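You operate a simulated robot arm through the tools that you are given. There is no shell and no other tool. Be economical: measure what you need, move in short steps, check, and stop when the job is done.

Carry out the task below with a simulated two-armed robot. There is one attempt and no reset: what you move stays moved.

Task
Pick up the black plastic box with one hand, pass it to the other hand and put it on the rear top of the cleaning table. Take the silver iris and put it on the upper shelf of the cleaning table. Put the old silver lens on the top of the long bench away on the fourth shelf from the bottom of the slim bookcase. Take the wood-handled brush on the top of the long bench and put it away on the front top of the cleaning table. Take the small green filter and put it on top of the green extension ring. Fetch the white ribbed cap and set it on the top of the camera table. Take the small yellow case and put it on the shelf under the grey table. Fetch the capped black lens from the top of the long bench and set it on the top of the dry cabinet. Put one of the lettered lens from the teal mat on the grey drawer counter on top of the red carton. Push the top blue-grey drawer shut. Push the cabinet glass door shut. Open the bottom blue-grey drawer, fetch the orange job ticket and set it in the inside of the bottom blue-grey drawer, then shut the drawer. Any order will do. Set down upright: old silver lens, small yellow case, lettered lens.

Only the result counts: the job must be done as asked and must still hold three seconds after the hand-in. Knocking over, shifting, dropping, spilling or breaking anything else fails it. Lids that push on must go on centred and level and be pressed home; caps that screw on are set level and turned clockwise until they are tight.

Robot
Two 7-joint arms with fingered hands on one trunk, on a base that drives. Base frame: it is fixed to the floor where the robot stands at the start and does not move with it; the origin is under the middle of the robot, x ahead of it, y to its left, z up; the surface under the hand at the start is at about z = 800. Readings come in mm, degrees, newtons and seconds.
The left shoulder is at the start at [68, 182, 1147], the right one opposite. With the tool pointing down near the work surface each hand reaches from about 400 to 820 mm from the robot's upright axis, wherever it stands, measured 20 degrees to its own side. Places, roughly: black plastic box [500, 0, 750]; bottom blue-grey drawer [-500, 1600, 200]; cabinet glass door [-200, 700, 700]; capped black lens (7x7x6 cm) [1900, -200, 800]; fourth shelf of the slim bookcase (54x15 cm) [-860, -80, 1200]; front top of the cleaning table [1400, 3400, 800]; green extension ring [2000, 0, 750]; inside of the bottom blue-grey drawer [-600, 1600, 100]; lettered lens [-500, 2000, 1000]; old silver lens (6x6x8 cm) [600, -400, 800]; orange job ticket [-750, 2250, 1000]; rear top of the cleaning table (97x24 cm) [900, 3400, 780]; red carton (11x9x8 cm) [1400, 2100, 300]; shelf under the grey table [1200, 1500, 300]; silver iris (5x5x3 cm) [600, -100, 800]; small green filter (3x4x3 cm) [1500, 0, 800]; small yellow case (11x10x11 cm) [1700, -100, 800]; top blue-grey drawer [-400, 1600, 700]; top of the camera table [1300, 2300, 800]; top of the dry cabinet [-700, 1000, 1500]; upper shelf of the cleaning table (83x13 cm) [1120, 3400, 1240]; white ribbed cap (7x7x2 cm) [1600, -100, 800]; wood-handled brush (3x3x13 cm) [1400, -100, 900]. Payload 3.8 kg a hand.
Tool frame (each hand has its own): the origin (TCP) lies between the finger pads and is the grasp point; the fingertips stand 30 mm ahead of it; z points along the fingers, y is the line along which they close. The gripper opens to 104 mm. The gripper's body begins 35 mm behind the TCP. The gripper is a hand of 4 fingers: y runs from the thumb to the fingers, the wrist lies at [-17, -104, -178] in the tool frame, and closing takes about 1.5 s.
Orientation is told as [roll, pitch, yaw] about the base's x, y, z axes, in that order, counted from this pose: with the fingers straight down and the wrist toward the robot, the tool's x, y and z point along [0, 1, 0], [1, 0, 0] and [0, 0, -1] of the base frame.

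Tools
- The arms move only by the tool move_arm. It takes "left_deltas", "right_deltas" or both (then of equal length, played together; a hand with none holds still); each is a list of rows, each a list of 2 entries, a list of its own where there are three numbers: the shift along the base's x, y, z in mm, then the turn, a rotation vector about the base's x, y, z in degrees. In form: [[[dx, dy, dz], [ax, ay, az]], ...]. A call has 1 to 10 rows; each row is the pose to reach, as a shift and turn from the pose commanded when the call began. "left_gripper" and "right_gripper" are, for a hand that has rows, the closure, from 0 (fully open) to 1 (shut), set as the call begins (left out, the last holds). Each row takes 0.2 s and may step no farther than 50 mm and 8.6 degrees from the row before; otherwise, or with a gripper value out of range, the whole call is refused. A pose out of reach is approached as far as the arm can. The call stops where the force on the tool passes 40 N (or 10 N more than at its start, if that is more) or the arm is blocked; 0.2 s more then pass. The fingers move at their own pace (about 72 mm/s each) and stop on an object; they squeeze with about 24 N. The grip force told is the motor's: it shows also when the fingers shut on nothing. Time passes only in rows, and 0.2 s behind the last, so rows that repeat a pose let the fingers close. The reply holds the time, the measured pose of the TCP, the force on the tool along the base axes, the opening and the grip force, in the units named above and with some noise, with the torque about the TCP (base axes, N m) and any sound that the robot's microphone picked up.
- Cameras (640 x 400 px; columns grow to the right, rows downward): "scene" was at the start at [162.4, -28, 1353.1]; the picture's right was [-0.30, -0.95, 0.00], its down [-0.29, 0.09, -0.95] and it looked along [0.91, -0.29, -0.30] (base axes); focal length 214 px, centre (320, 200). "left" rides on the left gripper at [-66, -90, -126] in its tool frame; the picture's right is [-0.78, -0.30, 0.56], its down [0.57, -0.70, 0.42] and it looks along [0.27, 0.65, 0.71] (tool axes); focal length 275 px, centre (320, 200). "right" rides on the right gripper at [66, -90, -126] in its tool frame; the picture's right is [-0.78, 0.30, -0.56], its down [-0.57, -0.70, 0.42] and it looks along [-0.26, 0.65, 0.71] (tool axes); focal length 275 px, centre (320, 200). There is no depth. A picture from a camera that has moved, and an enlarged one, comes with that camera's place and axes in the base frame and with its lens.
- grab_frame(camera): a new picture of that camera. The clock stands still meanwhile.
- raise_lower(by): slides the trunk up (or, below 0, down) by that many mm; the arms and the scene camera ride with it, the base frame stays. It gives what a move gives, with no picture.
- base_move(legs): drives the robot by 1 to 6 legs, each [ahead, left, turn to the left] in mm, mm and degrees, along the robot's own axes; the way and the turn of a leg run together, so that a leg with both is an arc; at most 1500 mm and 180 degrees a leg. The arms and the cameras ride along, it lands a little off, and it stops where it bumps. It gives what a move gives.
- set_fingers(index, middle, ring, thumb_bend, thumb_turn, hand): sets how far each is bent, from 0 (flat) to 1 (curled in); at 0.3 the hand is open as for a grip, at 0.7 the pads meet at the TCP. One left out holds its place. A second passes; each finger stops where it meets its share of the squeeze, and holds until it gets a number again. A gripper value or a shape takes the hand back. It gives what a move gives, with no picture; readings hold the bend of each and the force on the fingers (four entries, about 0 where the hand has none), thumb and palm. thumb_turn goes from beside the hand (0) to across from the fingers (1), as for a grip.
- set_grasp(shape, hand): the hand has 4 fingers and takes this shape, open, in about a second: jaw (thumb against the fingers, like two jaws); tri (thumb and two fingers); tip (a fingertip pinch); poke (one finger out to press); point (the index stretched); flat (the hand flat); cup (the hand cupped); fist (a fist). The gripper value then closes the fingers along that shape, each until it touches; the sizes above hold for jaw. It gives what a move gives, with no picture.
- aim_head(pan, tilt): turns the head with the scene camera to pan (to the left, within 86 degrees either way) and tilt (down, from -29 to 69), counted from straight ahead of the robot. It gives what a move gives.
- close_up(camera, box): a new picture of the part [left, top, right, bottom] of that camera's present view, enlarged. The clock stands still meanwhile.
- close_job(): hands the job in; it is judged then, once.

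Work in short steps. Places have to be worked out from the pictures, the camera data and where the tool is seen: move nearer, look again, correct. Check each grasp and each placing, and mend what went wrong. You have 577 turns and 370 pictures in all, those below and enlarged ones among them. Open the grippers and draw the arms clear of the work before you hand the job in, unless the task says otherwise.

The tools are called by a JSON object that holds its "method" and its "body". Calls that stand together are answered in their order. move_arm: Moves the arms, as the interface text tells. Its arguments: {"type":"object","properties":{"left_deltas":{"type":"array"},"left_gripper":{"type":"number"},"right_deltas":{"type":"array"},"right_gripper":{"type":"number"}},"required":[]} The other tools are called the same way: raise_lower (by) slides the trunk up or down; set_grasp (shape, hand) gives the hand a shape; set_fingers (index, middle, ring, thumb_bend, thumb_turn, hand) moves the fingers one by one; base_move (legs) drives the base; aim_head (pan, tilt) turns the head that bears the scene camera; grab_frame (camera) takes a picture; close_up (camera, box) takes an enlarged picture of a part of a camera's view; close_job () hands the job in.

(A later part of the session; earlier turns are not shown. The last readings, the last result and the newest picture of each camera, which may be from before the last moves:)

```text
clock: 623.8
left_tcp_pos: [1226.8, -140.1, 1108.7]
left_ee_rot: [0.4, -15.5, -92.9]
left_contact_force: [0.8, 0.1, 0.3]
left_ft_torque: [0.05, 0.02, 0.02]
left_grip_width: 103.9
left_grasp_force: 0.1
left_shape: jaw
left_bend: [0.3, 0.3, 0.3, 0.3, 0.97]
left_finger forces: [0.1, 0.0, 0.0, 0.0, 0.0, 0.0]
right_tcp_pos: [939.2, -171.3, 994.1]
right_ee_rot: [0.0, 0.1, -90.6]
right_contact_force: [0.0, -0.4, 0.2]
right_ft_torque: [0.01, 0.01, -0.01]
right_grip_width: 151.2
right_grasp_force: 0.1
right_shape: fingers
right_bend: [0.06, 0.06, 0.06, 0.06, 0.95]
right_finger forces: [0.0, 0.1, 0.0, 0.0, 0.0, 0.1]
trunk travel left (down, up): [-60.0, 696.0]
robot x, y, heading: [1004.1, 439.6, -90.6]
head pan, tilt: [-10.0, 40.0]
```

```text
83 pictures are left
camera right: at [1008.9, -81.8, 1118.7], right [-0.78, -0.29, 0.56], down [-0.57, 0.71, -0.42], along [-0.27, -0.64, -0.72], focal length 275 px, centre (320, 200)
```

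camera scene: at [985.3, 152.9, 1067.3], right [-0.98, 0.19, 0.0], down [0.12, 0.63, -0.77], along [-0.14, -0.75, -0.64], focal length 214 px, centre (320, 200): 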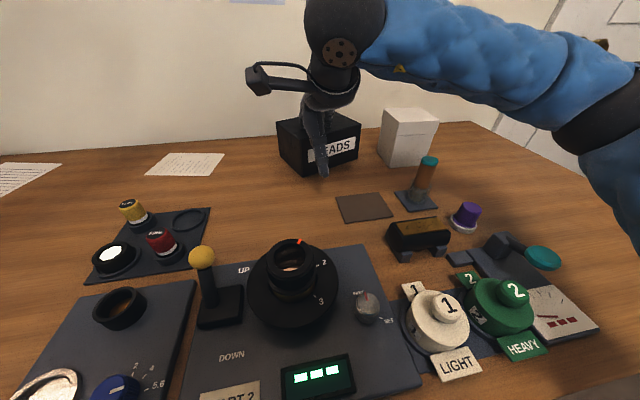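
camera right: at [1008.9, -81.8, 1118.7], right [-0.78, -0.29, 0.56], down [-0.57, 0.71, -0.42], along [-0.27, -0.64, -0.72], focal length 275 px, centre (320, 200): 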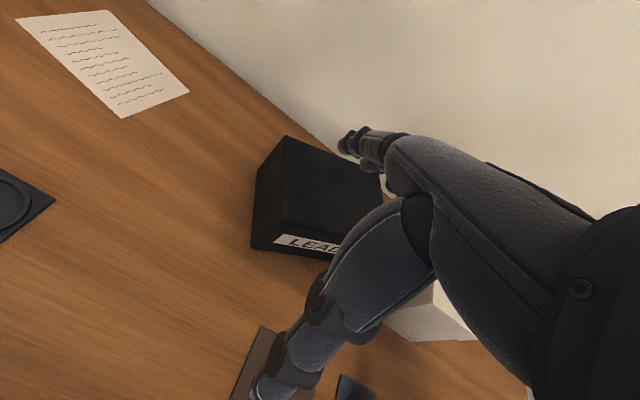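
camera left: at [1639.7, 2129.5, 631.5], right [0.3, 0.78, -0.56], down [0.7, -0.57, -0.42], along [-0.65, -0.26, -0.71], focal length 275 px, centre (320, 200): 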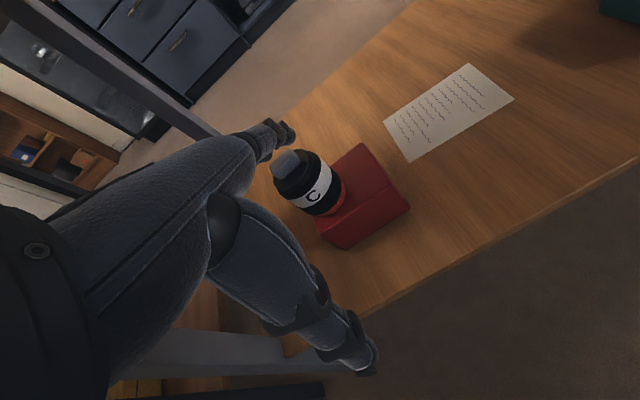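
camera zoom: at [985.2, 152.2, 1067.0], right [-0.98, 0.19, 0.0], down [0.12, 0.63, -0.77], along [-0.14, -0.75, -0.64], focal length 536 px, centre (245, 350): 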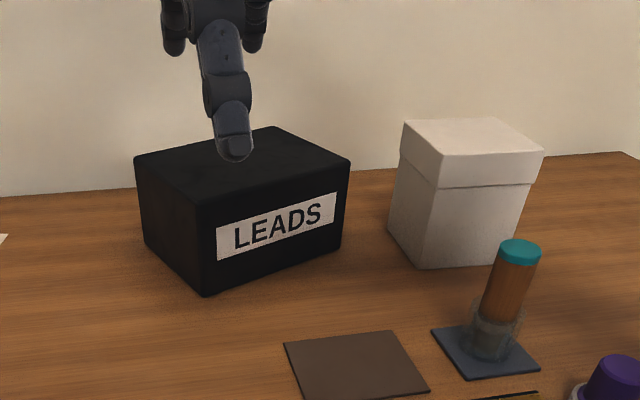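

Box: centre (900,−334), width axis at −67°. I yaw the right hand +24°, go above its right part (873,−347) and descend.

{"method": "move_arm", "body": {"right_deltas": [[[-13, -35, 0], [0, 0, 6]], [[-26, -70, 0], [0, 0, 12]], [[-40, -106, 0], [0, 0, 18]], [[-53, -142, 0], [0, 0, 24]], [[-66, -176, -20], [0, 0, 24]], [[-66, -176, -50], [0, 0, 24]]]}}

{"method": "close_up", "body": {"camera": "scene", "box": [250, 60, 450, 220]}}

{"method": "grab_frame", "body": {"camera": "right"}}

```text
clock: 625.2
left_tcp_pos: [1225.0, -141.3, 1106.9]
left_ee_rot: [0.5, -15.5, -92.9]
left_contact_force: [-0.4, -0.6, 0.6]
left_ft_torque: [0.02, 0.01, -0.03]
left_grip_width: 103.8
left_grasp_force: 0.1
left_shape: jaw
left_bend: [0.3, 0.3, 0.3, 0.3, 0.97]
left_finger forces: [0.0, 0.0, 0.0, 0.0, 0.0, 0.0]
right_tcp_pos: [876.3, -347.1, 943.1]
right_ee_rot: [0.0, 0.2, -66.5]
right_contact_force: [-0.1, -0.9, -0.3]
right_ft_torque: [0.0, 0.02, -0.04]
right_grip_width: 151.3
right_grasp_force: 0.0
right_shape: fingers
right_bend: [0.06, 0.06, 0.06, 0.06, 0.95]
right_finger forces: [0.0, 0.1, 0.0, 0.0, 0.0, 0.1]
trunk travel left (down, up): [-60.0, 696.0]
robot x, y, heading: [1001.1, 438.5, -90.8]
head pan, tilt: [-10.0, 40.0]
```

```text
2.50 times, centred on (350, 140) of scene
camera zoom: at [985.0, 151.9, 1066.9], right [-0.98, 0.19, 0.0], down [0.12, 0.63, -0.77], along [-0.14, -0.75, -0.64], focal length 536 px, centre (245, 350)
```

zoom: 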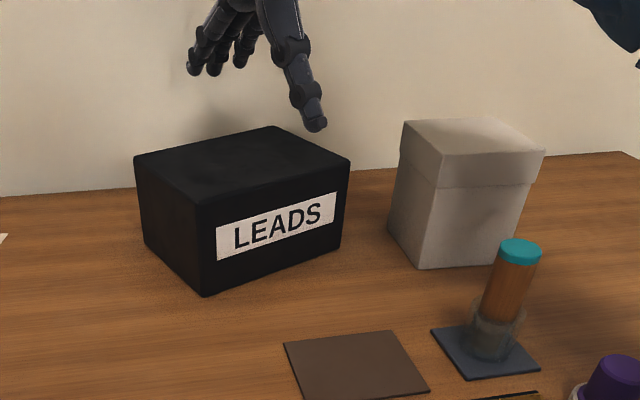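

```text
81 pictures are left
camera right: at [902.2, -238.0, 1068.1], right [-0.59, -0.58, 0.56], down [-0.81, 0.42, -0.42], along [0.01, -0.7, -0.72], focal length 275 px, centre (320, 200)
```

right: 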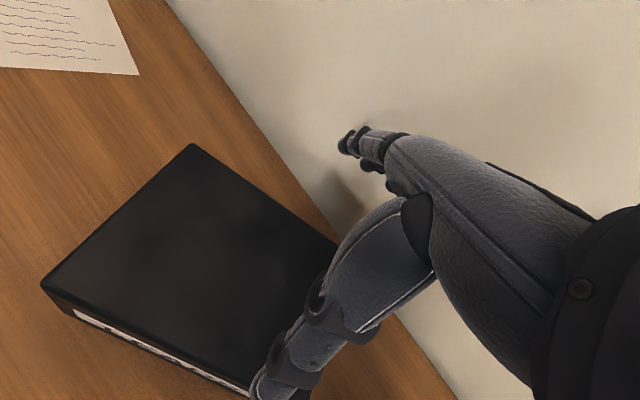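

Right-camera corners put the box centreline ~16 mm nearer; I correct and descend to z≈893, then close.

{"method": "move_arm", "body": {"right_deltas": [[[-4, 16, 0], [0, 0, -0.5]], [[-4, 16, -25], [0, 0, -0.5]], [[-4, 16, -49], [0, 0, -0.5]]]}}

{"method": "grab_frame", "body": {"camera": "right"}}

```text
clock: 626.0
left_tcp_pos: [1225.8, -141.6, 1107.3]
left_ee_rot: [0.5, -15.5, -92.9]
left_contact_force: [-0.2, 1.1, -1.3]
left_ft_torque: [0.02, -0.02, 0.04]
left_grip_width: 103.9
left_grasp_force: 0.1
left_shape: jaw
left_bend: [0.3, 0.3, 0.3, 0.3, 0.97]
left_finger forces: [0.0, 0.0, 0.0, 0.1, 0.0, 0.0]
right_tcp_pos: [871.3, -326.0, 894.7]
right_ee_rot: [0.1, 0.0, -67.2]
right_contact_force: [-0.4, -1.1, 0.2]
right_ft_torque: [0.0, -0.01, 0.01]
right_grip_width: 151.5
right_grasp_force: 0.0
right_shape: fingers
right_bend: [0.06, 0.06, 0.06, 0.06, 0.95]
right_finger forces: [0.0, 0.0, 0.0, 0.0, 0.0, 0.0]
trunk travel left (down, up): [-60.0, 696.0]
robot x, y, heading: [1002.7, 433.7, -90.7]
head pan, tilt: [-10.0, 40.0]
```

```text
80 pictures are left
camera right: at [898.0, -219.5, 1018.3], right [-0.6, -0.58, 0.56], down [-0.8, 0.42, -0.42], along [0.01, -0.7, -0.72], focal length 275 px, centre (320, 200)
```

right: 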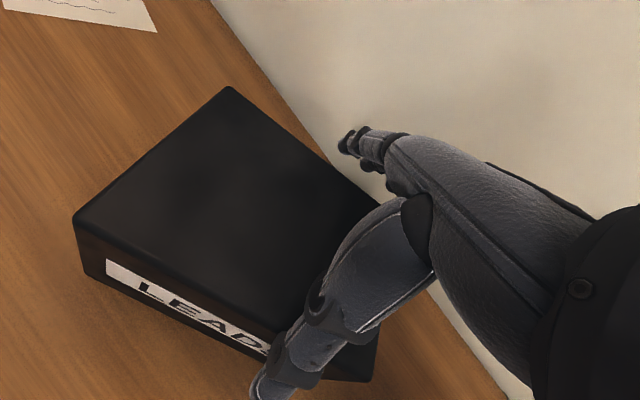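

{"method": "move_arm", "body": {"right_deltas": [[[0, -2, -8], [0, 0, 0]]]}}

{"method": "set_fingers", "body": {"hand": "right", "index": 0.6, "middle": 0.6, "ring": 0.6, "thumb_bend": 0.6}}

{"method": "move_arm", "body": {"right_deltas": [[[0, 0, 10], [0, 0, 0]], [[0, 0, 25], [0, 0, 0]], [[0, 0, 45], [0, 0, 0]]]}}

{"method": "grab_frame", "body": {"camera": "scene"}}

```text
clock: 626.4
left_tcp_pos: [1224.9, -140.0, 1108.5]
left_ee_rot: [0.5, -15.6, -92.9]
left_contact_force: [-0.9, -0.6, 0.3]
left_ft_torque: [-0.03, -0.04, -0.01]
left_grip_width: 103.8
left_grasp_force: 0.1
left_shape: jaw
left_bend: [0.3, 0.3, 0.3, 0.3, 0.97]
left_finger forces: [0.1, 0.0, 0.0, 0.0, 0.0, 0.0]
right_tcp_pos: [870.2, -329.0, 887.0]
right_ee_rot: [0.0, 0.0, -67.1]
right_contact_force: [-0.2, 1.4, 3.5]
right_ft_torque: [0.23, 0.05, 0.01]
right_grip_width: 152.5
right_grasp_force: 1.6
right_shape: fingers
right_bend: [0.06, 0.06, 0.06, 0.04, 0.95]
right_finger forces: [0.0, 0.0, 0.0, 0.1, 3.6, 0.1]
trunk travel left (down, up): [-60.0, 696.0]
robot x, y, heading: [1002.8, 435.7, -90.6]
head pan, tilt: [-10.0, 40.0]
```

```text
clock: 627.4
left_tcp_pos: [1225.5, -139.9, 1108.0]
left_ee_rot: [0.4, -15.6, -92.9]
left_contact_force: [0.0, 0.3, 0.0]
left_ft_torque: [-0.02, -0.03, 0.0]
left_grip_width: 103.8
left_grasp_force: 0.0
left_shape: jaw
left_bend: [0.3, 0.3, 0.3, 0.3, 0.97]
left_finger forces: [0.1, 0.0, 0.0, 0.0, 0.1, 0.0]
right_tcp_pos: [870.2, -329.1, 888.4]
right_ee_rot: [0.0, 0.0, -67.1]
right_contact_force: [-0.6, -4.1, 17.3]
right_ft_torque: [0.15, 0.04, 0.4]
right_grip_width: 133.9
right_grasp_force: 33.8
right_shape: fingers
right_bend: [0.15, 0.26, 0.3, 0.12, 0.94]
right_finger forces: [12.2, 9.6, 12.4, 0.1, 33.3, 0.0]
trunk travel left (down, up): [-60.0, 696.0]
robot x, y, heading: [1000.6, 437.5, -90.8]
head pan, tilt: [-10.0, 40.0]
```

```text
clock: 628.2
left_tcp_pos: [1225.3, -141.1, 1108.1]
left_ee_rot: [0.5, -15.4, -93.0]
left_contact_force: [1.3, 0.1, -0.3]
left_ft_torque: [0.0, 0.02, -0.01]
left_grip_width: 103.9
left_grasp_force: 0.1
left_shape: jaw
left_bend: [0.3, 0.3, 0.3, 0.3, 0.97]
left_finger forces: [0.1, 0.0, 0.0, 0.1, 0.0, 0.0]
right_tcp_pos: [871.1, -329.6, 929.7]
right_ee_rot: [-0.1, 0.3, -67.1]
right_contact_force: [-1.2, 0.0, -3.3]
right_ft_torque: [-0.03, 0.08, 0.01]
right_grip_width: 129.1
right_grasp_force: 21.5
right_shape: fingers
right_bend: [0.17, 0.27, 0.3, 0.19, 0.92]
right_finger forces: [7.3, 7.5, 7.7, 0.0, 20.6, 0.1]
trunk travel left (down, up): [-60.0, 696.0]
robot x, y, heading: [997.9, 436.8, -90.9]
head pan, tilt: [-10.0, 40.0]
```

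```text
79 pictures are left
camera scene: at [985.3, 152.1, 1067.0], right [-0.98, 0.19, 0.0], down [0.12, 0.63, -0.77], along [-0.14, -0.75, -0.64], focal length 214 px, centre (320, 200)
```

scene: 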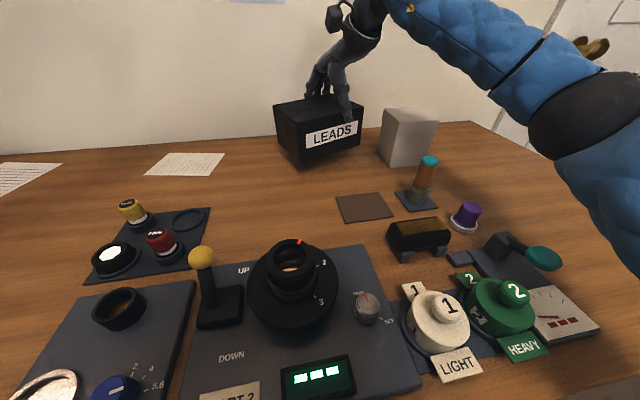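

The box is lifted with a good grip. I raise arm and trunk, bring it back toward me, and reverse away from the bench.

{"method": "move_arm", "body": {"right_deltas": [[[0, 0, 40], [0, 0, 0]], [[0, 20, 75], [0, 0, -3]], [[0, 50, 110], [0, 0, -6]], [[0, 85, 140], [0, 0, -10]], [[0, 120, 170], [0, 0, -14]], [[0, 150, 200], [0, 0, -18]]]}}

{"method": "raise_lower", "body": {"by": 200}}

{"method": "base_move", "body": {"legs": [[-250, 0, 0]]}}

{"method": "aim_head", "body": {"pan": 0, "tilt": 25}}

{"method": "grab_frame", "body": {"camera": "scene"}}

```text
clock: 629.6
left_tcp_pos: [1224.9, -141.4, 1108.8]
left_ee_rot: [0.5, -15.7, -92.9]
left_contact_force: [0.1, -0.1, 0.3]
left_ft_torque: [-0.02, 0.02, -0.01]
left_grip_width: 104.0
left_grasp_force: 0.1
left_shape: jaw
left_bend: [0.3, 0.3, 0.3, 0.3, 0.97]
left_finger forces: [0.1, 0.0, 0.0, 0.0, 0.1, 0.0]
right_tcp_pos: [870.3, -177.1, 1133.1]
right_ee_rot: [0.0, 0.1, -85.1]
right_contact_force: [0.9, 0.5, -2.0]
right_ft_torque: [-0.01, 0.04, -0.02]
right_grip_width: 128.6
right_grasp_force: 21.3
right_shape: fingers
right_bend: [0.17, 0.27, 0.3, 0.19, 0.92]
right_finger forces: [7.2, 7.6, 7.3, 0.0, 20.4, 0.0]
trunk travel left (down, up): [-60.0, 696.0]
robot x, y, heading: [1000.2, 436.5, -91.0]
head pan, tilt: [-10.0, 40.0]
```

```text
clock: 631.8
left_tcp_pos: [1225.1, -141.2, 1306.6]
left_ee_rot: [0.4, -15.4, -93.0]
left_contact_force: [-1.0, 0.7, 0.4]
left_ft_torque: [0.02, 0.01, 0.0]
left_grip_width: 104.0
left_grasp_force: 0.1
left_shape: jaw
left_bend: [0.3, 0.3, 0.3, 0.3, 0.97]
left_finger forces: [0.0, 0.1, 0.1, 0.1, 0.1, 0.1]
right_tcp_pos: [871.0, -180.9, 1329.2]
right_ee_rot: [-0.1, 0.1, -85.1]
right_contact_force: [-0.1, 0.0, -2.4]
right_ft_torque: [-0.01, 0.05, 0.0]
right_grip_width: 128.5
right_grasp_force: 21.4
right_shape: fingers
right_bend: [0.17, 0.27, 0.3, 0.19, 0.92]
right_finger forces: [7.1, 7.7, 7.2, 0.0, 20.2, 0.0]
trunk travel left (down, up): [-260.0, 496.0]
robot x, y, heading: [996.7, 436.3, -90.8]
head pan, tilt: [-10.0, 40.0]
```

```text
clock: 633.6
left_tcp_pos: [1228.8, 109.5, 1308.1]
left_ee_rot: [0.5, -15.6, -92.7]
left_contact_force: [-0.7, 0.7, 0.2]
left_ft_torque: [0.0, 0.0, 0.0]
left_grip_width: 104.0
left_grasp_force: 0.0
left_shape: jaw
left_bend: [0.3, 0.3, 0.3, 0.3, 0.97]
left_finger forces: [0.0, 0.0, 0.1, 0.0, 0.0, 0.1]
right_tcp_pos: [875.3, 69.2, 1332.3]
right_ee_rot: [0.0, 0.0, -84.9]
right_contact_force: [0.7, 0.7, -1.7]
right_ft_torque: [0.02, 0.06, -0.01]
right_grip_width: 128.6
right_grasp_force: 21.0
right_shape: fingers
right_bend: [0.17, 0.27, 0.3, 0.19, 0.92]
right_finger forces: [7.2, 7.7, 7.3, 0.0, 20.4, 0.0]
trunk travel left (down, up): [-260.0, 496.0]
robot x, y, heading: [1004.4, 685.7, -90.6]
head pan, tilt: [-10.0, 40.0]
```

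```text
clock: 634.4
left_tcp_pos: [1230.8, 108.2, 1306.7]
left_ee_rot: [0.5, -15.5, -92.8]
left_contact_force: [-0.8, -0.4, 0.5]
left_ft_torque: [-0.02, 0.03, 0.0]
left_grip_width: 103.7
left_grasp_force: 0.1
left_shape: jaw
left_bend: [0.3, 0.3, 0.3, 0.3, 0.97]
left_finger forces: [0.0, 0.1, 0.0, 0.0, 0.1, 0.0]
right_tcp_pos: [874.9, 68.1, 1330.6]
right_ee_rot: [0.0, 0.2, -84.9]
right_contact_force: [-0.1, 0.3, -3.2]
right_ft_torque: [-0.04, 0.06, 0.0]
right_grip_width: 128.7
right_grasp_force: 21.3
right_shape: fingers
right_bend: [0.17, 0.27, 0.3, 0.19, 0.92]
right_finger forces: [7.0, 7.7, 7.2, 0.0, 20.2, 0.0]
trunk travel left (down, up): [-260.0, 496.0]
robot x, y, heading: [1004.1, 682.9, -90.8]
head pan, tilt: [0.0, 25.0]
```

```text
78 pictures are left
camera scene: at [1004.4, 503.6, 1300.1], right [-1.0, 0.01, 0.0], down [0.0, 0.42, -0.91], along [-0.01, -0.91, -0.42], focal length 214 px, centre (320, 200)
```

scene: 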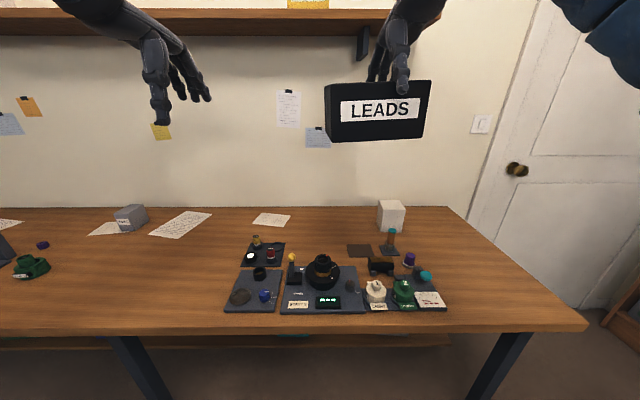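

Good hold. I'll do the hand-over above free floor: I turn round and drive up the aisle toward the cleaning table's rear side.

{"method": "base_move", "body": {"legs": [[0, 0, -90], [0, 0, -90], [0, 580, 0], [1400, 0, 0]]}}

{"method": "base_move", "body": {"legs": [[600, 20, 0]]}}

{"method": "grab_frame", "body": {"camera": "scene"}}

```text
clock: 651.8
left_tcp_pos: [155.8, 2623.8, 1308.2]
left_ee_rot: [0.5, -15.4, 88.6]
left_contact_force: [0.4, -0.7, -0.6]
left_ft_torque: [-0.01, -0.01, 0.01]
left_grip_width: 103.8
left_grasp_force: 0.0
left_shape: jaw
left_bend: [0.3, 0.3, 0.3, 0.3, 0.97]
left_finger forces: [0.0, 0.0, 0.0, 0.0, 0.0, 0.0]
right_tcp_pos: [509.9, 2672.3, 1330.8]
right_ee_rot: [0.0, 0.2, 96.4]
right_contact_force: [-0.5, 0.4, -1.9]
right_ft_torque: [-0.01, -0.11, 0.0]
right_grip_width: 127.0
right_grasp_force: 20.4
right_shape: fingers
right_bend: [0.17, 0.27, 0.3, 0.2, 0.93]
right_finger forces: [6.8, 7.4, 6.8, 0.0, 19.4, 0.0]
trunk travel left (down, up): [-260.0, 496.0]
robot x, y, heading: [394.2, 2052.7, 91.0]
head pan, tilt: [0.0, 25.0]
```

```text
clock: 655.2
left_tcp_pos: [125.8, 3230.6, 1308.1]
left_ee_rot: [0.4, -15.5, 88.7]
left_contact_force: [-0.5, -0.6, -0.1]
left_ft_torque: [-0.01, 0.0, -0.03]
left_grip_width: 104.1
left_grasp_force: 0.1
left_shape: jaw
left_bend: [0.3, 0.3, 0.3, 0.3, 0.97]
left_finger forces: [0.0, 0.0, 0.0, 0.0, 0.1, 0.0]
right_tcp_pos: [478.9, 3280.2, 1330.4]
right_ee_rot: [0.0, 0.2, 96.5]
right_contact_force: [-0.7, 0.5, -2.5]
right_ft_torque: [0.04, -0.07, -0.01]
right_grip_width: 127.4
right_grasp_force: 20.5
right_shape: fingers
right_bend: [0.17, 0.27, 0.3, 0.2, 0.93]
right_finger forces: [6.7, 7.5, 6.8, 0.0, 19.4, 0.1]
trunk travel left (down, up): [-260.0, 496.0]
robot x, y, heading: [368.7, 2658.3, 91.0]
head pan, tilt: [0.0, 25.0]
```

```text
77 pictures are left
camera scene: at [362.6, 2841.7, 1300.1], right [1.0, 0.02, 0.0], down [0.01, -0.42, -0.91], along [-0.01, 0.91, -0.42], focal length 214 px, centre (320, 200)
```

scene: 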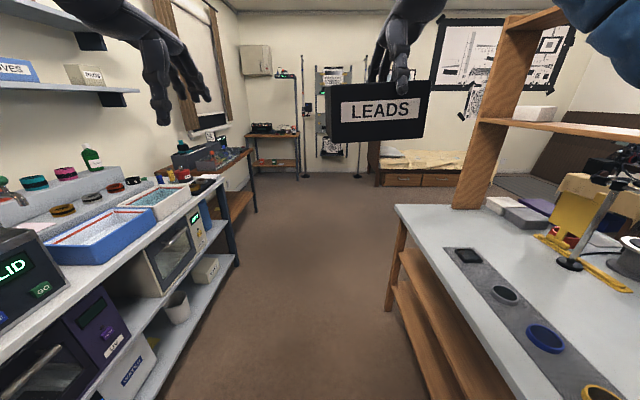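

Facing free floor. I move the box to robot-left and lower, and turn the left hand to point forward.

{"method": "move_arm", "body": {"left_deltas": [[[0, -14, 8], [8.3, 0, 0]], [[0, -28, 16], [16.6, 0, 0]], [[0, -42, 24], [24.9, 0, 0]], [[0, -56, 32], [33.2, 0, 0]], [[5, -70, 40], [41.5, 0, 0]], [[10, -84, 48], [49.8, 0, 0]], [[15, -98, 50], [58.1, 0, 0]], [[20, -112, 50], [66.4, 0, 0]], [[25, -121, 50], [74.5, 0, 0]]]}}

{"method": "move_arm", "body": {"right_deltas": [[[0, 10, -35], [0, 0, 0]], [[-10, 18, -70], [0, 0, 0]], [[-35, 20, -100], [0, 0, -1]], [[-75, 20, -105], [0, 0, -2]], [[-115, 20, -105], [0, 0, -3]], [[-150, 20, -105], [0, 0, -4]]]}}

{"method": "grab_frame", "body": {"camera": "scene"}}

```text
clock: 657.2
left_tcp_pos: [152.2, 3113.8, 1362.3]
left_ee_rot: [96.8, -88.8, -6.7]
left_contact_force: [-0.9, -0.5, -0.3]
left_ft_torque: [0.02, -0.06, 0.0]
left_grip_width: 103.9
left_grasp_force: 0.1
left_shape: jaw
left_bend: [0.3, 0.3, 0.3, 0.3, 0.97]
left_finger forces: [0.0, 0.0, 0.0, 0.0, 0.0, 0.0]
left hand out of reach, approached as far as the arm can: row 9
right_tcp_pos: [480.5, 3278.8, 1330.1]
right_ee_rot: [-0.1, 0.2, 96.5]
right_contact_force: [-0.3, -0.2, -2.4]
right_ft_torque: [-0.02, -0.06, 0.04]
right_grip_width: 127.2
right_grasp_force: 20.1
right_shape: fingers
right_bend: [0.17, 0.27, 0.3, 0.2, 0.93]
right_finger forces: [6.7, 7.4, 6.8, 0.0, 19.5, 0.1]
trunk travel left (down, up): [-260.0, 496.0]
robot x, y, heading: [363.2, 2658.7, 90.9]
head pan, tilt: [0.0, 25.0]
```

```text
clock: 658.6
left_tcp_pos: [151.1, 3112.8, 1360.7]
left_ee_rot: [91.7, -89.0, -1.7]
left_contact_force: [0.4, 0.5, -0.4]
left_ft_torque: [-0.02, 0.01, -0.03]
left_grip_width: 103.9
left_grasp_force: 0.0
left_shape: jaw
left_bend: [0.3, 0.3, 0.3, 0.3, 0.97]
left_finger forces: [0.0, 0.0, 0.0, 0.0, 0.1, 0.0]
right_tcp_pos: [328.9, 3300.4, 1223.2]
right_ee_rot: [-0.1, 0.2, 92.4]
right_contact_force: [-0.5, 0.1, -2.3]
right_ft_torque: [-0.05, -0.09, -0.01]
right_grip_width: 127.3
right_grasp_force: 19.5
right_shape: fingers
right_bend: [0.17, 0.27, 0.3, 0.2, 0.93]
right_finger forces: [6.6, 7.3, 6.9, 0.0, 19.4, 0.0]
trunk travel left (down, up): [-260.0, 496.0]
robot x, y, heading: [364.0, 2660.9, 91.1]
head pan, tilt: [0.0, 25.0]
```

```text
76 pictures are left
camera scene: at [361.3, 2840.8, 1300.2], right [1.0, 0.02, 0.0], down [0.01, -0.42, -0.91], along [-0.01, 0.91, -0.42], focal length 214 px, centre (320, 200)
```

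scene: 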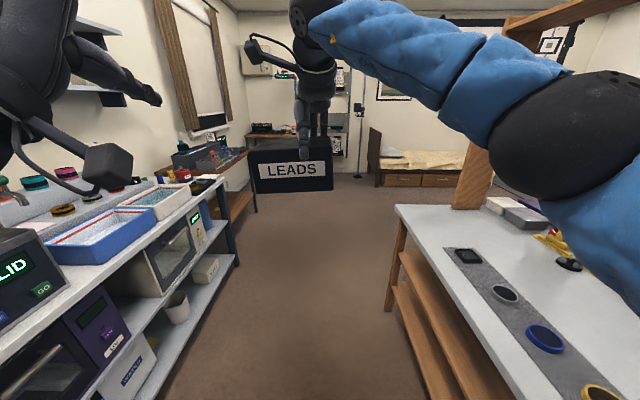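

Box spans x 231–385, z 1137–1218. I shift it another 40 mm left, open the left hand wider, and bring it in front of the box's left half.

{"method": "move_arm", "body": {"right_deltas": [[[-20, 0, 0], [0, 0, 0]], [[-40, 0, 0], [0, 0, 0]], [[-40, 0, 0], [0, 0, 0]]]}}

{"method": "set_fingers", "body": {"hand": "left", "index": 0.18, "middle": 0.18, "ring": 0.18, "thumb_bend": 0.18}}

{"method": "move_arm", "body": {"left_deltas": [[[15, 10, -30], [0, 0, 0]], [[30, 22, -60], [0, 0, 0]], [[45, 34, -90], [0, 0, 0]], [[60, 46, -120], [0, 0, 0]], [[72, 54, -150], [0, 0, 0]], [[80, 60, -182], [0, 0, 0]]]}}

{"method": "grab_frame", "body": {"camera": "scene"}}

{"method": "grab_frame", "body": {"camera": "left"}}

```text
clock: 659.4
left_tcp_pos: [151.7, 3113.8, 1362.0]
left_ee_rot: [90.9, -88.6, -0.7]
left_contact_force: [0.3, 0.3, 0.2]
left_ft_torque: [-0.03, 0.02, -0.01]
left_grip_width: 104.0
left_grasp_force: 0.1
left_shape: jaw
left_bend: [0.3, 0.3, 0.3, 0.3, 0.97]
left_finger forces: [0.0, 0.0, 0.0, 0.0, 0.1, 0.0]
right_tcp_pos: [288.9, 3299.7, 1224.8]
right_ee_rot: [0.0, 0.0, 92.5]
right_contact_force: [0.1, -0.1, -2.2]
right_ft_torque: [0.01, -0.03, 0.02]
right_grip_width: 126.9
right_grasp_force: 20.5
right_shape: fingers
right_bend: [0.17, 0.27, 0.3, 0.2, 0.93]
right_finger forces: [6.4, 7.5, 6.9, 0.0, 19.3, 0.0]
trunk travel left (down, up): [-260.0, 496.0]
robot x, y, heading: [364.5, 2656.0, 91.0]
head pan, tilt: [0.0, 25.0]
```

```text
clock: 660.4
left_tcp_pos: [151.0, 3112.4, 1362.1]
left_ee_rot: [91.1, -88.7, -0.9]
left_contact_force: [-0.5, 0.5, 0.2]
left_ft_torque: [0.0, -0.02, -0.02]
left_grip_width: 130.6
left_grasp_force: 0.2
left_shape: fingers
left_bend: [0.18, 0.18, 0.18, 0.18, 0.97]
left_finger forces: [0.2, 0.0, 0.0, 0.1, 0.0, 0.1]
right_tcp_pos: [288.0, 3299.6, 1224.9]
right_ee_rot: [0.0, 0.2, 92.4]
right_contact_force: [0.8, 0.4, -2.3]
right_ft_torque: [-0.03, -0.1, -0.02]
right_grip_width: 126.8
right_grasp_force: 19.4
right_shape: fingers
right_bend: [0.17, 0.27, 0.3, 0.2, 0.93]
right_finger forces: [6.4, 7.5, 6.9, 0.0, 19.3, 0.0]
trunk travel left (down, up): [-260.0, 496.0]
robot x, y, heading: [368.5, 2657.8, 90.9]
head pan, tilt: [0.0, 25.0]
```

```text
clock: 661.8
left_tcp_pos: [228.9, 3173.4, 1180.7]
left_ee_rot: [91.9, -88.8, -1.7]
left_contact_force: [-0.8, -0.4, 0.7]
left_ft_torque: [-0.02, 0.0, -0.03]
left_grip_width: 130.3
left_grasp_force: 0.0
left_shape: fingers
left_bend: [0.18, 0.18, 0.18, 0.18, 0.97]
left_finger forces: [0.0, 0.0, 0.0, 0.0, 0.1, 0.0]
left hand out of reach, approached as far as the arm can: row 1, 2
right_tcp_pos: [288.0, 3301.0, 1223.4]
right_ee_rot: [0.0, 0.2, 92.5]
right_contact_force: [-0.6, 0.4, -2.6]
right_ft_torque: [-0.01, -0.05, 0.03]
right_grip_width: 126.8
right_grasp_force: 19.8
right_shape: fingers
right_bend: [0.17, 0.27, 0.3, 0.2, 0.93]
right_finger forces: [6.3, 7.4, 6.8, 0.0, 19.2, 0.1]
trunk travel left (down, up): [-260.0, 496.0]
robot x, y, heading: [365.3, 2659.5, 91.0]
head pan, tilt: [0.0, 25.0]
```

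```text
75 pictures are left
camera scene: at [362.7, 2841.5, 1300.1], right [1.0, 0.02, 0.0], down [0.01, -0.42, -0.91], along [-0.01, 0.91, -0.42], focal length 214 px, centre (320, 200)
```

scene: 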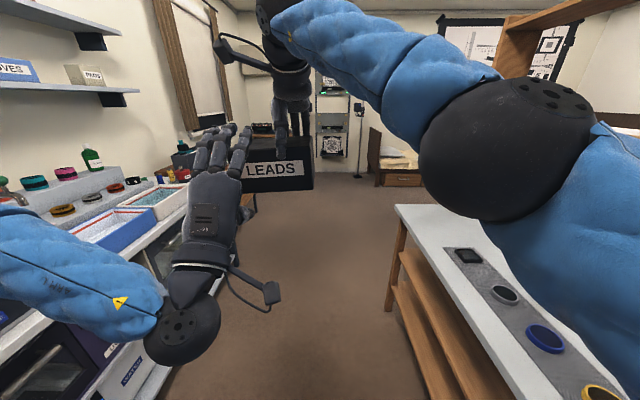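

```text
74 pictures are left
camera left: at [293.7, 3045.9, 1088.0], right [0.77, 0.56, -0.31], down [-0.59, 0.42, -0.69], along [-0.25, 0.71, 0.65], focal length 275 px, centre (320, 200)
```

left: 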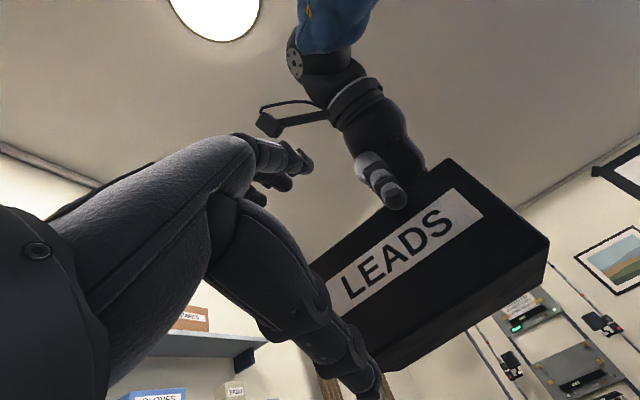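

Aligned: the wide-open left hand will straddle the box (z≈1120–1215). I lower 8 mm and advance 80 mm.

{"method": "move_arm", "body": {"left_deltas": [[[4, 15, -8], [0, 0, 0]], [[6, 32, -10], [0, 0, 0]], [[6, 50, -10], [0, 0, 0]], [[6, 66, -10], [0, 0, 0]]]}}

{"method": "grab_frame", "body": {"camera": "left"}}

{"method": "close_up", "body": {"camera": "scene", "box": [160, 80, 360, 260]}}

```text
clock: 662.8
left_tcp_pos: [236.9, 3238.4, 1170.8]
left_ee_rot: [92.5, -88.8, -2.3]
left_contact_force: [-1.0, -0.3, -0.5]
left_ft_torque: [0.03, -0.01, 0.03]
left_grip_width: 130.9
left_grasp_force: 0.2
left_shape: fingers
left_bend: [0.18, 0.18, 0.18, 0.18, 0.97]
left_finger forces: [0.0, 0.1, 0.0, 0.0, 0.1, 0.0]
right_tcp_pos: [288.5, 3300.7, 1224.4]
right_ee_rot: [0.1, 0.3, 92.5]
right_contact_force: [-0.9, 0.2, -1.1]
right_ft_torque: [-0.01, -0.08, 0.03]
right_grip_width: 126.8
right_grasp_force: 20.3
right_shape: fingers
right_bend: [0.17, 0.27, 0.3, 0.2, 0.93]
right_finger forces: [6.4, 7.4, 6.8, 0.0, 19.2, 0.1]
trunk travel left (down, up): [-260.0, 496.0]
robot x, y, heading: [364.6, 2659.2, 90.8]
head pan, tilt: [0.0, 25.0]
```

```text
73 pictures are left
camera left: at [301.2, 3111.8, 1078.2], right [0.77, 0.56, -0.31], down [-0.59, 0.42, -0.69], along [-0.25, 0.71, 0.65], focal length 275 px, centre (320, 200)
```

left: 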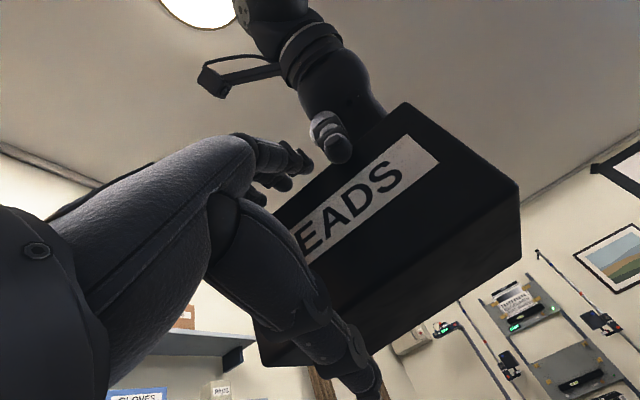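

```text
2.22 times, centred on (260, 170) of scene
camera zoom: at [362.5, 2841.2, 1300.2], right [1.0, 0.02, 0.0], down [0.01, -0.42, -0.91], along [-0.01, 0.91, -0.42], focal length 477 px, centre (453, 267)
```

zoom: 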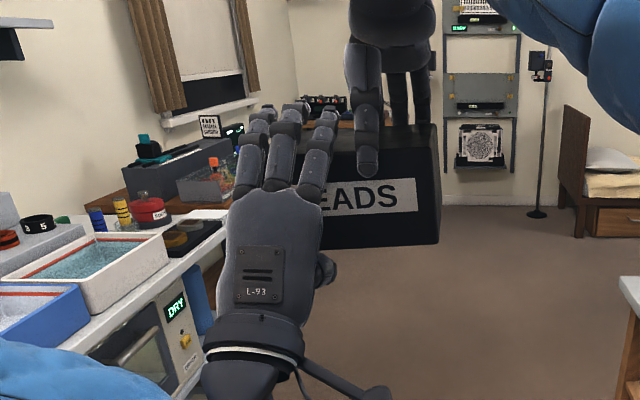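

{"method": "move_arm", "body": {"left_deltas": [[[3, 9, 0], [0, 0, 0]], [[5, 18, 0], [0, 0, 0]]]}}

{"method": "set_fingers", "body": {"hand": "left", "index": 0.6, "middle": 0.6, "ring": 0.6, "thumb_bend": 0.6}}

{"method": "grab_frame", "body": {"camera": "left"}}

{"method": "close_up", "body": {"camera": "scene", "box": [160, 80, 360, 260]}}

```text
clock: 663.4
left_tcp_pos: [243.1, 3257.5, 1169.5]
left_ee_rot: [91.8, -88.8, -1.7]
left_contact_force: [-0.3, -0.1, 0.9]
left_ft_torque: [0.01, 0.0, -0.03]
left_grip_width: 130.4
left_grasp_force: 0.5
left_shape: fingers
left_bend: [0.18, 0.18, 0.18, 0.18, 0.97]
left_finger forces: [0.4, 0.0, 0.0, 0.0, 0.0, 0.1]
right_tcp_pos: [288.0, 3301.4, 1223.7]
right_ee_rot: [0.0, 0.2, 92.5]
right_contact_force: [-0.2, 0.5, -3.0]
right_ft_torque: [0.01, -0.08, -0.01]
right_grip_width: 126.9
right_grasp_force: 20.1
right_shape: fingers
right_bend: [0.17, 0.27, 0.3, 0.2, 0.93]
right_finger forces: [6.5, 7.5, 7.0, 0.0, 19.2, 0.1]
trunk travel left (down, up): [-260.0, 496.0]
robot x, y, heading: [363.4, 2657.6, 91.0]
head pan, tilt: [0.0, 25.0]
```

```text
clock: 664.4
left_tcp_pos: [243.0, 3256.7, 1169.9]
left_ee_rot: [91.8, -88.9, -1.6]
left_contact_force: [-2.4, -3.8, 0.4]
left_ft_torque: [0.52, -0.09, 0.13]
left_grip_width: 106.8
left_grasp_force: 34.2
left_shape: fingers
left_bend: [0.22, 0.39, 0.4, 0.47, 0.95]
left_finger forces: [17.5, 7.5, 8.4, 0.0, 34.9, 0.1]
right_tcp_pos: [289.2, 3300.6, 1224.4]
right_ee_rot: [0.0, 0.1, 92.5]
right_contact_force: [2.5, 5.1, -1.4]
right_ft_torque: [-0.2, -0.07, -0.29]
right_grip_width: 126.0
right_grasp_force: 21.6
right_shape: fingers
right_bend: [0.17, 0.27, 0.3, 0.21, 0.92]
right_finger forces: [6.2, 9.3, 8.7, 0.0, 19.5, 0.1]
trunk travel left (down, up): [-260.0, 496.0]
robot x, y, heading: [361.6, 2658.7, 90.9]
head pan, tilt: [0.0, 25.0]
```

```text
71 pictures are left
camera left: at [306.5, 3130.0, 1078.2], right [0.77, 0.56, -0.31], down [-0.59, 0.42, -0.69], along [-0.25, 0.71, 0.65], focal length 275 px, centre (320, 200)
```

left: 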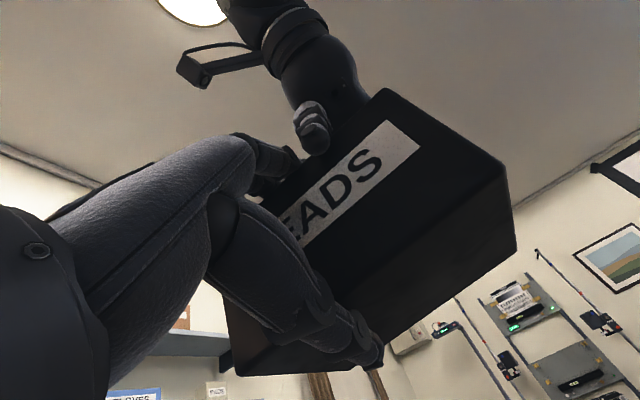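

```text
2.22 times, centred on (260, 170) of scene
camera zoom: at [362.5, 2841.1, 1300.2], right [1.0, 0.02, 0.0], down [0.01, -0.42, -0.91], along [-0.01, 0.91, -0.42], focal length 477 px, centre (453, 267)
```

zoom: 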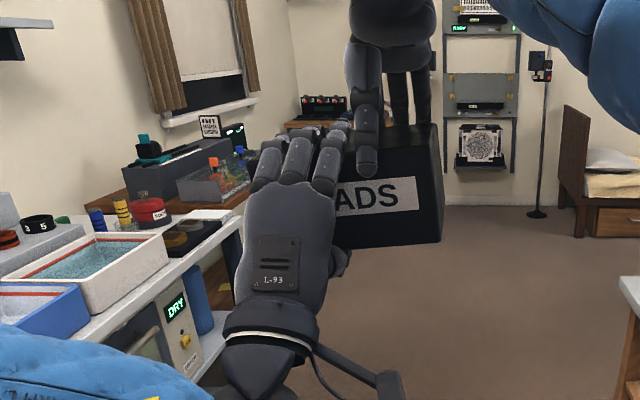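

Both hands hold the box now. I open the right hand and lift it away.

{"method": "set_fingers", "body": {"hand": "right", "index": 0.05, "middle": 0.05, "ring": 0.05, "thumb_bend": 0.05}}

{"method": "move_arm", "body": {"right_deltas": [[[0, 3, 25], [0, 0, 0]], [[0, 5, 60], [0, 0, 0]], [[5, 5, 100], [0, 0, 0]], [[40, 0, 120], [0, 0, 0]], [[80, 0, 130], [0, 0, 0]], [[125, 0, 140], [0, 0, 0]]]}}

{"method": "grab_frame", "body": {"camera": "scene"}}

```text
clock: 665.4
left_tcp_pos: [241.9, 3257.0, 1170.0]
left_ee_rot: [90.5, -88.6, -0.2]
left_contact_force: [-0.4, 0.4, -0.3]
left_ft_torque: [-0.08, 0.02, 0.02]
left_grip_width: 106.5
left_grasp_force: 32.7
left_shape: fingers
left_bend: [0.22, 0.4, 0.4, 0.47, 0.95]
left_finger forces: [14.0, 7.2, 8.5, 0.1, 35.6, 0.0]
right_tcp_pos: [288.1, 3300.1, 1224.1]
right_ee_rot: [0.0, 0.3, 92.5]
right_contact_force: [-0.3, -0.2, 1.0]
right_ft_torque: [-0.05, -0.02, -0.02]
right_grip_width: 152.7
right_grasp_force: 0.0
right_shape: fingers
right_bend: [0.05, 0.05, 0.05, 0.05, 0.95]
right_finger forces: [0.0, 0.0, 0.0, 0.0, 0.0, 0.1]
trunk travel left (down, up): [-260.0, 496.0]
robot x, y, heading: [362.3, 2659.0, 91.0]
head pan, tilt: [0.0, 25.0]
```

```text
clock: 666.8
left_tcp_pos: [241.4, 3256.4, 1171.3]
left_ee_rot: [93.5, -88.8, -3.4]
left_contact_force: [-1.2, -0.4, -0.5]
left_ft_torque: [-0.16, 0.03, -0.01]
left_grip_width: 106.5
left_grasp_force: 32.8
left_shape: fingers
left_bend: [0.22, 0.4, 0.4, 0.47, 0.95]
left_finger forces: [13.8, 7.3, 8.6, 0.0, 35.3, 0.1]
right_tcp_pos: [414.5, 3278.3, 1342.7]
right_ee_rot: [-0.1, 0.2, 92.6]
right_contact_force: [1.0, -0.2, 0.4]
right_ft_torque: [0.0, 0.01, 0.03]
right_grip_width: 152.8
right_grasp_force: 0.0
right_shape: fingers
right_bend: [0.05, 0.05, 0.05, 0.05, 0.95]
right_finger forces: [0.1, 0.0, 0.0, 0.0, 0.0, 0.0]
right hand out of reach, approached as far as the arm can: row 1, 2, 3, 4, 5, 6
trunk travel left (down, up): [-260.0, 496.0]
robot x, y, heading: [365.4, 2656.9, 91.0]
head pan, tilt: [0.0, 25.0]
```

```text
69 pictures are left
camera scene: at [361.6, 2840.0, 1300.4], right [1.0, 0.02, 0.0], down [0.01, -0.42, -0.91], along [-0.01, 0.91, -0.42], focal length 214 px, centre (320, 200)
```

scene: 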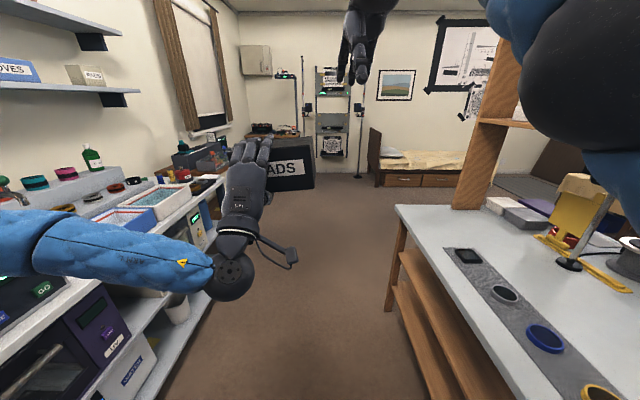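

Hand-over done: the left hand holds the box alone. The rear top is best reached from the table's +y end with a long arm; I drive round there and face −y.

{"method": "set_grasp", "body": {"hand": "right", "shape": "jaw"}}

{"method": "base_move", "body": {"legs": [[1500, 0, 0], [500, -410, 0], [0, 0, -90], [0, 0, -90]]}}

{"method": "aim_head", "body": {"pan": 0, "tilt": 35}}

{"method": "grab_frame", "body": {"camera": "scene"}}

```text
clock: 667.7
left_tcp_pos: [241.9, 3258.7, 1169.9]
left_ee_rot: [90.7, -88.7, -0.5]
left_contact_force: [-0.3, -0.2, 0.8]
left_ft_torque: [-0.09, 0.04, -0.01]
left_grip_width: 107.0
left_grasp_force: 32.4
left_shape: fingers
left_bend: [0.22, 0.4, 0.4, 0.47, 0.95]
left_finger forces: [13.9, 7.2, 8.6, 0.0, 35.2, 0.0]
right_tcp_pos: [415.6, 3279.1, 1340.8]
right_ee_rot: [0.0, 0.2, 92.5]
right_contact_force: [-0.3, -0.1, 0.4]
right_ft_torque: [0.0, 0.0, -0.01]
right_grip_width: 104.1
right_grasp_force: 0.1
right_shape: jaw
right_bend: [0.3, 0.3, 0.3, 0.3, 0.97]
right_finger forces: [0.0, 0.0, 0.0, 0.0, 0.1, 0.0]
trunk travel left (down, up): [-260.0, 496.0]
robot x, y, heading: [364.7, 2659.1, 91.2]
head pan, tilt: [0.0, 25.0]
```

```text
clock: 686.0
left_tcp_pos: [842.6, 4047.4, 1169.6]
left_ee_rot: [90.5, -88.7, 175.4]
left_contact_force: [-0.5, 0.3, 0.2]
left_ft_torque: [0.08, -0.03, 0.01]
left_grip_width: 105.5
left_grasp_force: 30.3
left_shape: fingers
left_bend: [0.22, 0.4, 0.4, 0.48, 0.95]
left_finger forces: [12.2, 7.1, 8.3, 0.0, 32.8, 0.0]
right_tcp_pos: [667.1, 4035.6, 1340.6]
right_ee_rot: [0.0, 0.1, -91.8]
right_contact_force: [0.0, -0.2, -1.3]
right_ft_torque: [0.0, 0.01, -0.03]
right_grip_width: 103.9
right_grasp_force: 0.0
right_shape: jaw
right_bend: [0.3, 0.3, 0.3, 0.3, 0.97]
right_finger forces: [0.0, 0.0, 0.0, 0.1, 0.0, 0.0]
trunk travel left (down, up): [-260.0, 496.0]
robot x, y, heading: [764.0, 4652.9, -93.4]
head pan, tilt: [0.0, 25.0]
```

```text
clock: 686.7
left_tcp_pos: [842.5, 4046.6, 1169.4]
left_ee_rot: [89.6, -88.7, 176.4]
left_contact_force: [0.1, 0.4, -0.1]
left_ft_torque: [0.13, -0.06, -0.04]
left_grip_width: 105.7
left_grasp_force: 30.7
left_shape: fingers
left_bend: [0.22, 0.4, 0.4, 0.48, 0.95]
left_finger forces: [12.3, 7.0, 8.3, 0.0, 32.9, 0.0]
right_tcp_pos: [667.5, 4037.2, 1340.9]
right_ee_rot: [0.0, 0.1, -91.6]
right_contact_force: [-0.7, -1.0, 1.1]
right_ft_torque: [0.0, 0.0, 0.0]
right_grip_width: 104.0
right_grasp_force: 0.0
right_shape: jaw
right_bend: [0.3, 0.3, 0.3, 0.3, 0.97]
right_finger forces: [0.0, 0.0, 0.1, 0.0, 0.1, 0.0]
trunk travel left (down, up): [-260.0, 496.0]
robot x, y, heading: [764.7, 4652.8, -93.3]
head pan, tilt: [0.0, 35.0]
```

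```text
68 pictures are left
camera scene: at [756.0, 4474.5, 1284.5], right [-1.0, 0.06, 0.0], down [0.03, 0.57, -0.82], along [-0.05, -0.82, -0.57], focal length 214 px, centre (320, 200)
```

scene: 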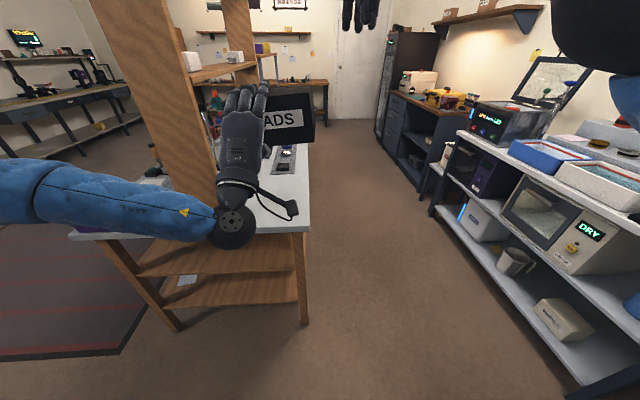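

I square up, back off 110 mm from the table end (edge ≈ y 3935), and lower the trunk with the arm extended.

{"method": "base_move", "body": {"legs": [[-120, 25, 3.3]]}}

{"method": "raise_lower", "body": {"by": -130}}

{"method": "move_arm", "body": {"left_deltas": [[[0, -30, -10], [0, 0, 0]], [[0, -60, -20], [0, 0, 0]], [[0, -90, -40], [0, 0, 0]], [[0, -100, -70], [0, 0, 0]]]}}

{"method": "grab_frame", "body": {"camera": "scene"}}

```text
clock: 688.0
left_tcp_pos: [908.7, 4172.5, 1170.6]
left_ee_rot: [94.0, -88.8, 175.4]
left_contact_force: [0.1, -0.1, 0.4]
left_ft_torque: [0.14, -0.06, -0.03]
left_grip_width: 105.5
left_grasp_force: 30.9
left_shape: fingers
left_bend: [0.22, 0.4, 0.4, 0.48, 0.95]
left_finger forces: [12.3, 7.1, 8.3, 0.0, 32.8, 0.0]
right_tcp_pos: [734.0, 4151.5, 1341.3]
right_ee_rot: [0.0, 0.0, -88.2]
right_contact_force: [0.5, 0.6, 0.3]
right_ft_torque: [-0.01, 0.03, -0.03]
right_grip_width: 104.1
right_grasp_force: 0.1
right_shape: jaw
right_bend: [0.3, 0.3, 0.3, 0.3, 0.97]
right_finger forces: [0.0, 0.0, 0.0, 0.1, 0.1, 0.0]
trunk travel left (down, up): [-260.0, 496.0]
robot x, y, heading: [793.9, 4773.0, -89.9]
head pan, tilt: [0.0, 35.0]
```

```text
clock: 689.6
left_tcp_pos: [907.7, 4171.7, 1041.7]
left_ee_rot: [95.1, -88.6, 174.4]
left_contact_force: [-0.5, -0.4, -0.4]
left_ft_torque: [0.09, -0.03, 0.01]
left_grip_width: 105.7
left_grasp_force: 30.2
left_shape: fingers
left_bend: [0.22, 0.4, 0.4, 0.48, 0.95]
left_finger forces: [12.2, 7.2, 8.3, 0.0, 32.7, 0.0]
right_tcp_pos: [735.0, 4152.4, 1212.0]
right_ee_rot: [0.0, -0.1, -88.3]
right_contact_force: [0.1, 0.2, -0.3]
right_ft_torque: [-0.01, 0.0, 0.02]
right_grip_width: 104.0
right_grasp_force: 0.1
right_shape: jaw
right_bend: [0.3, 0.3, 0.3, 0.3, 0.97]
right_finger forces: [0.1, 0.1, 0.1, 0.0, 0.0, 0.1]
trunk travel left (down, up): [-130.0, 626.0]
robot x, y, heading: [795.1, 4770.4, -90.0]
head pan, tilt: [0.0, 35.0]
```

```text
clock: 690.6
left_tcp_pos: [921.8, 4075.9, 976.7]
left_ee_rot: [86.4, -88.5, -177.2]
left_contact_force: [0.1, 0.3, -1.1]
left_ft_torque: [0.12, -0.04, 0.02]
left_grip_width: 105.9
left_grasp_force: 30.3
left_shape: fingers
left_bend: [0.22, 0.4, 0.41, 0.48, 0.95]
left_finger forces: [12.2, 7.1, 8.5, 0.0, 32.8, 0.0]
left hand out of reach, approached as far as the arm can: row 3, 4
right_tcp_pos: [734.3, 4150.2, 1210.0]
right_ee_rot: [0.0, 0.2, -88.4]
right_contact_force: [0.0, -0.6, 0.6]
right_ft_torque: [-0.01, 0.01, -0.02]
right_grip_width: 103.7
right_grasp_force: 0.0
right_shape: jaw
right_bend: [0.3, 0.3, 0.3, 0.3, 0.97]
right_finger forces: [0.0, 0.0, 0.0, 0.0, 0.0, 0.0]
trunk travel left (down, up): [-130.0, 626.0]
robot x, y, heading: [794.2, 4771.5, -89.7]
head pan, tilt: [0.0, 35.0]
```

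```text
67 pictures are left
camera scene: at [795.7, 4525.6, 1149.2], right [-1.0, 0.0, 0.0], down [0.0, 0.57, -0.82], along [0.0, -0.82, -0.57], focal length 214 px, centre (320, 200)
```

scene: 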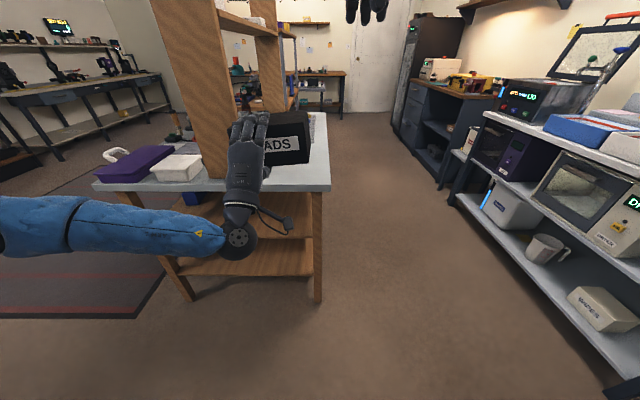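

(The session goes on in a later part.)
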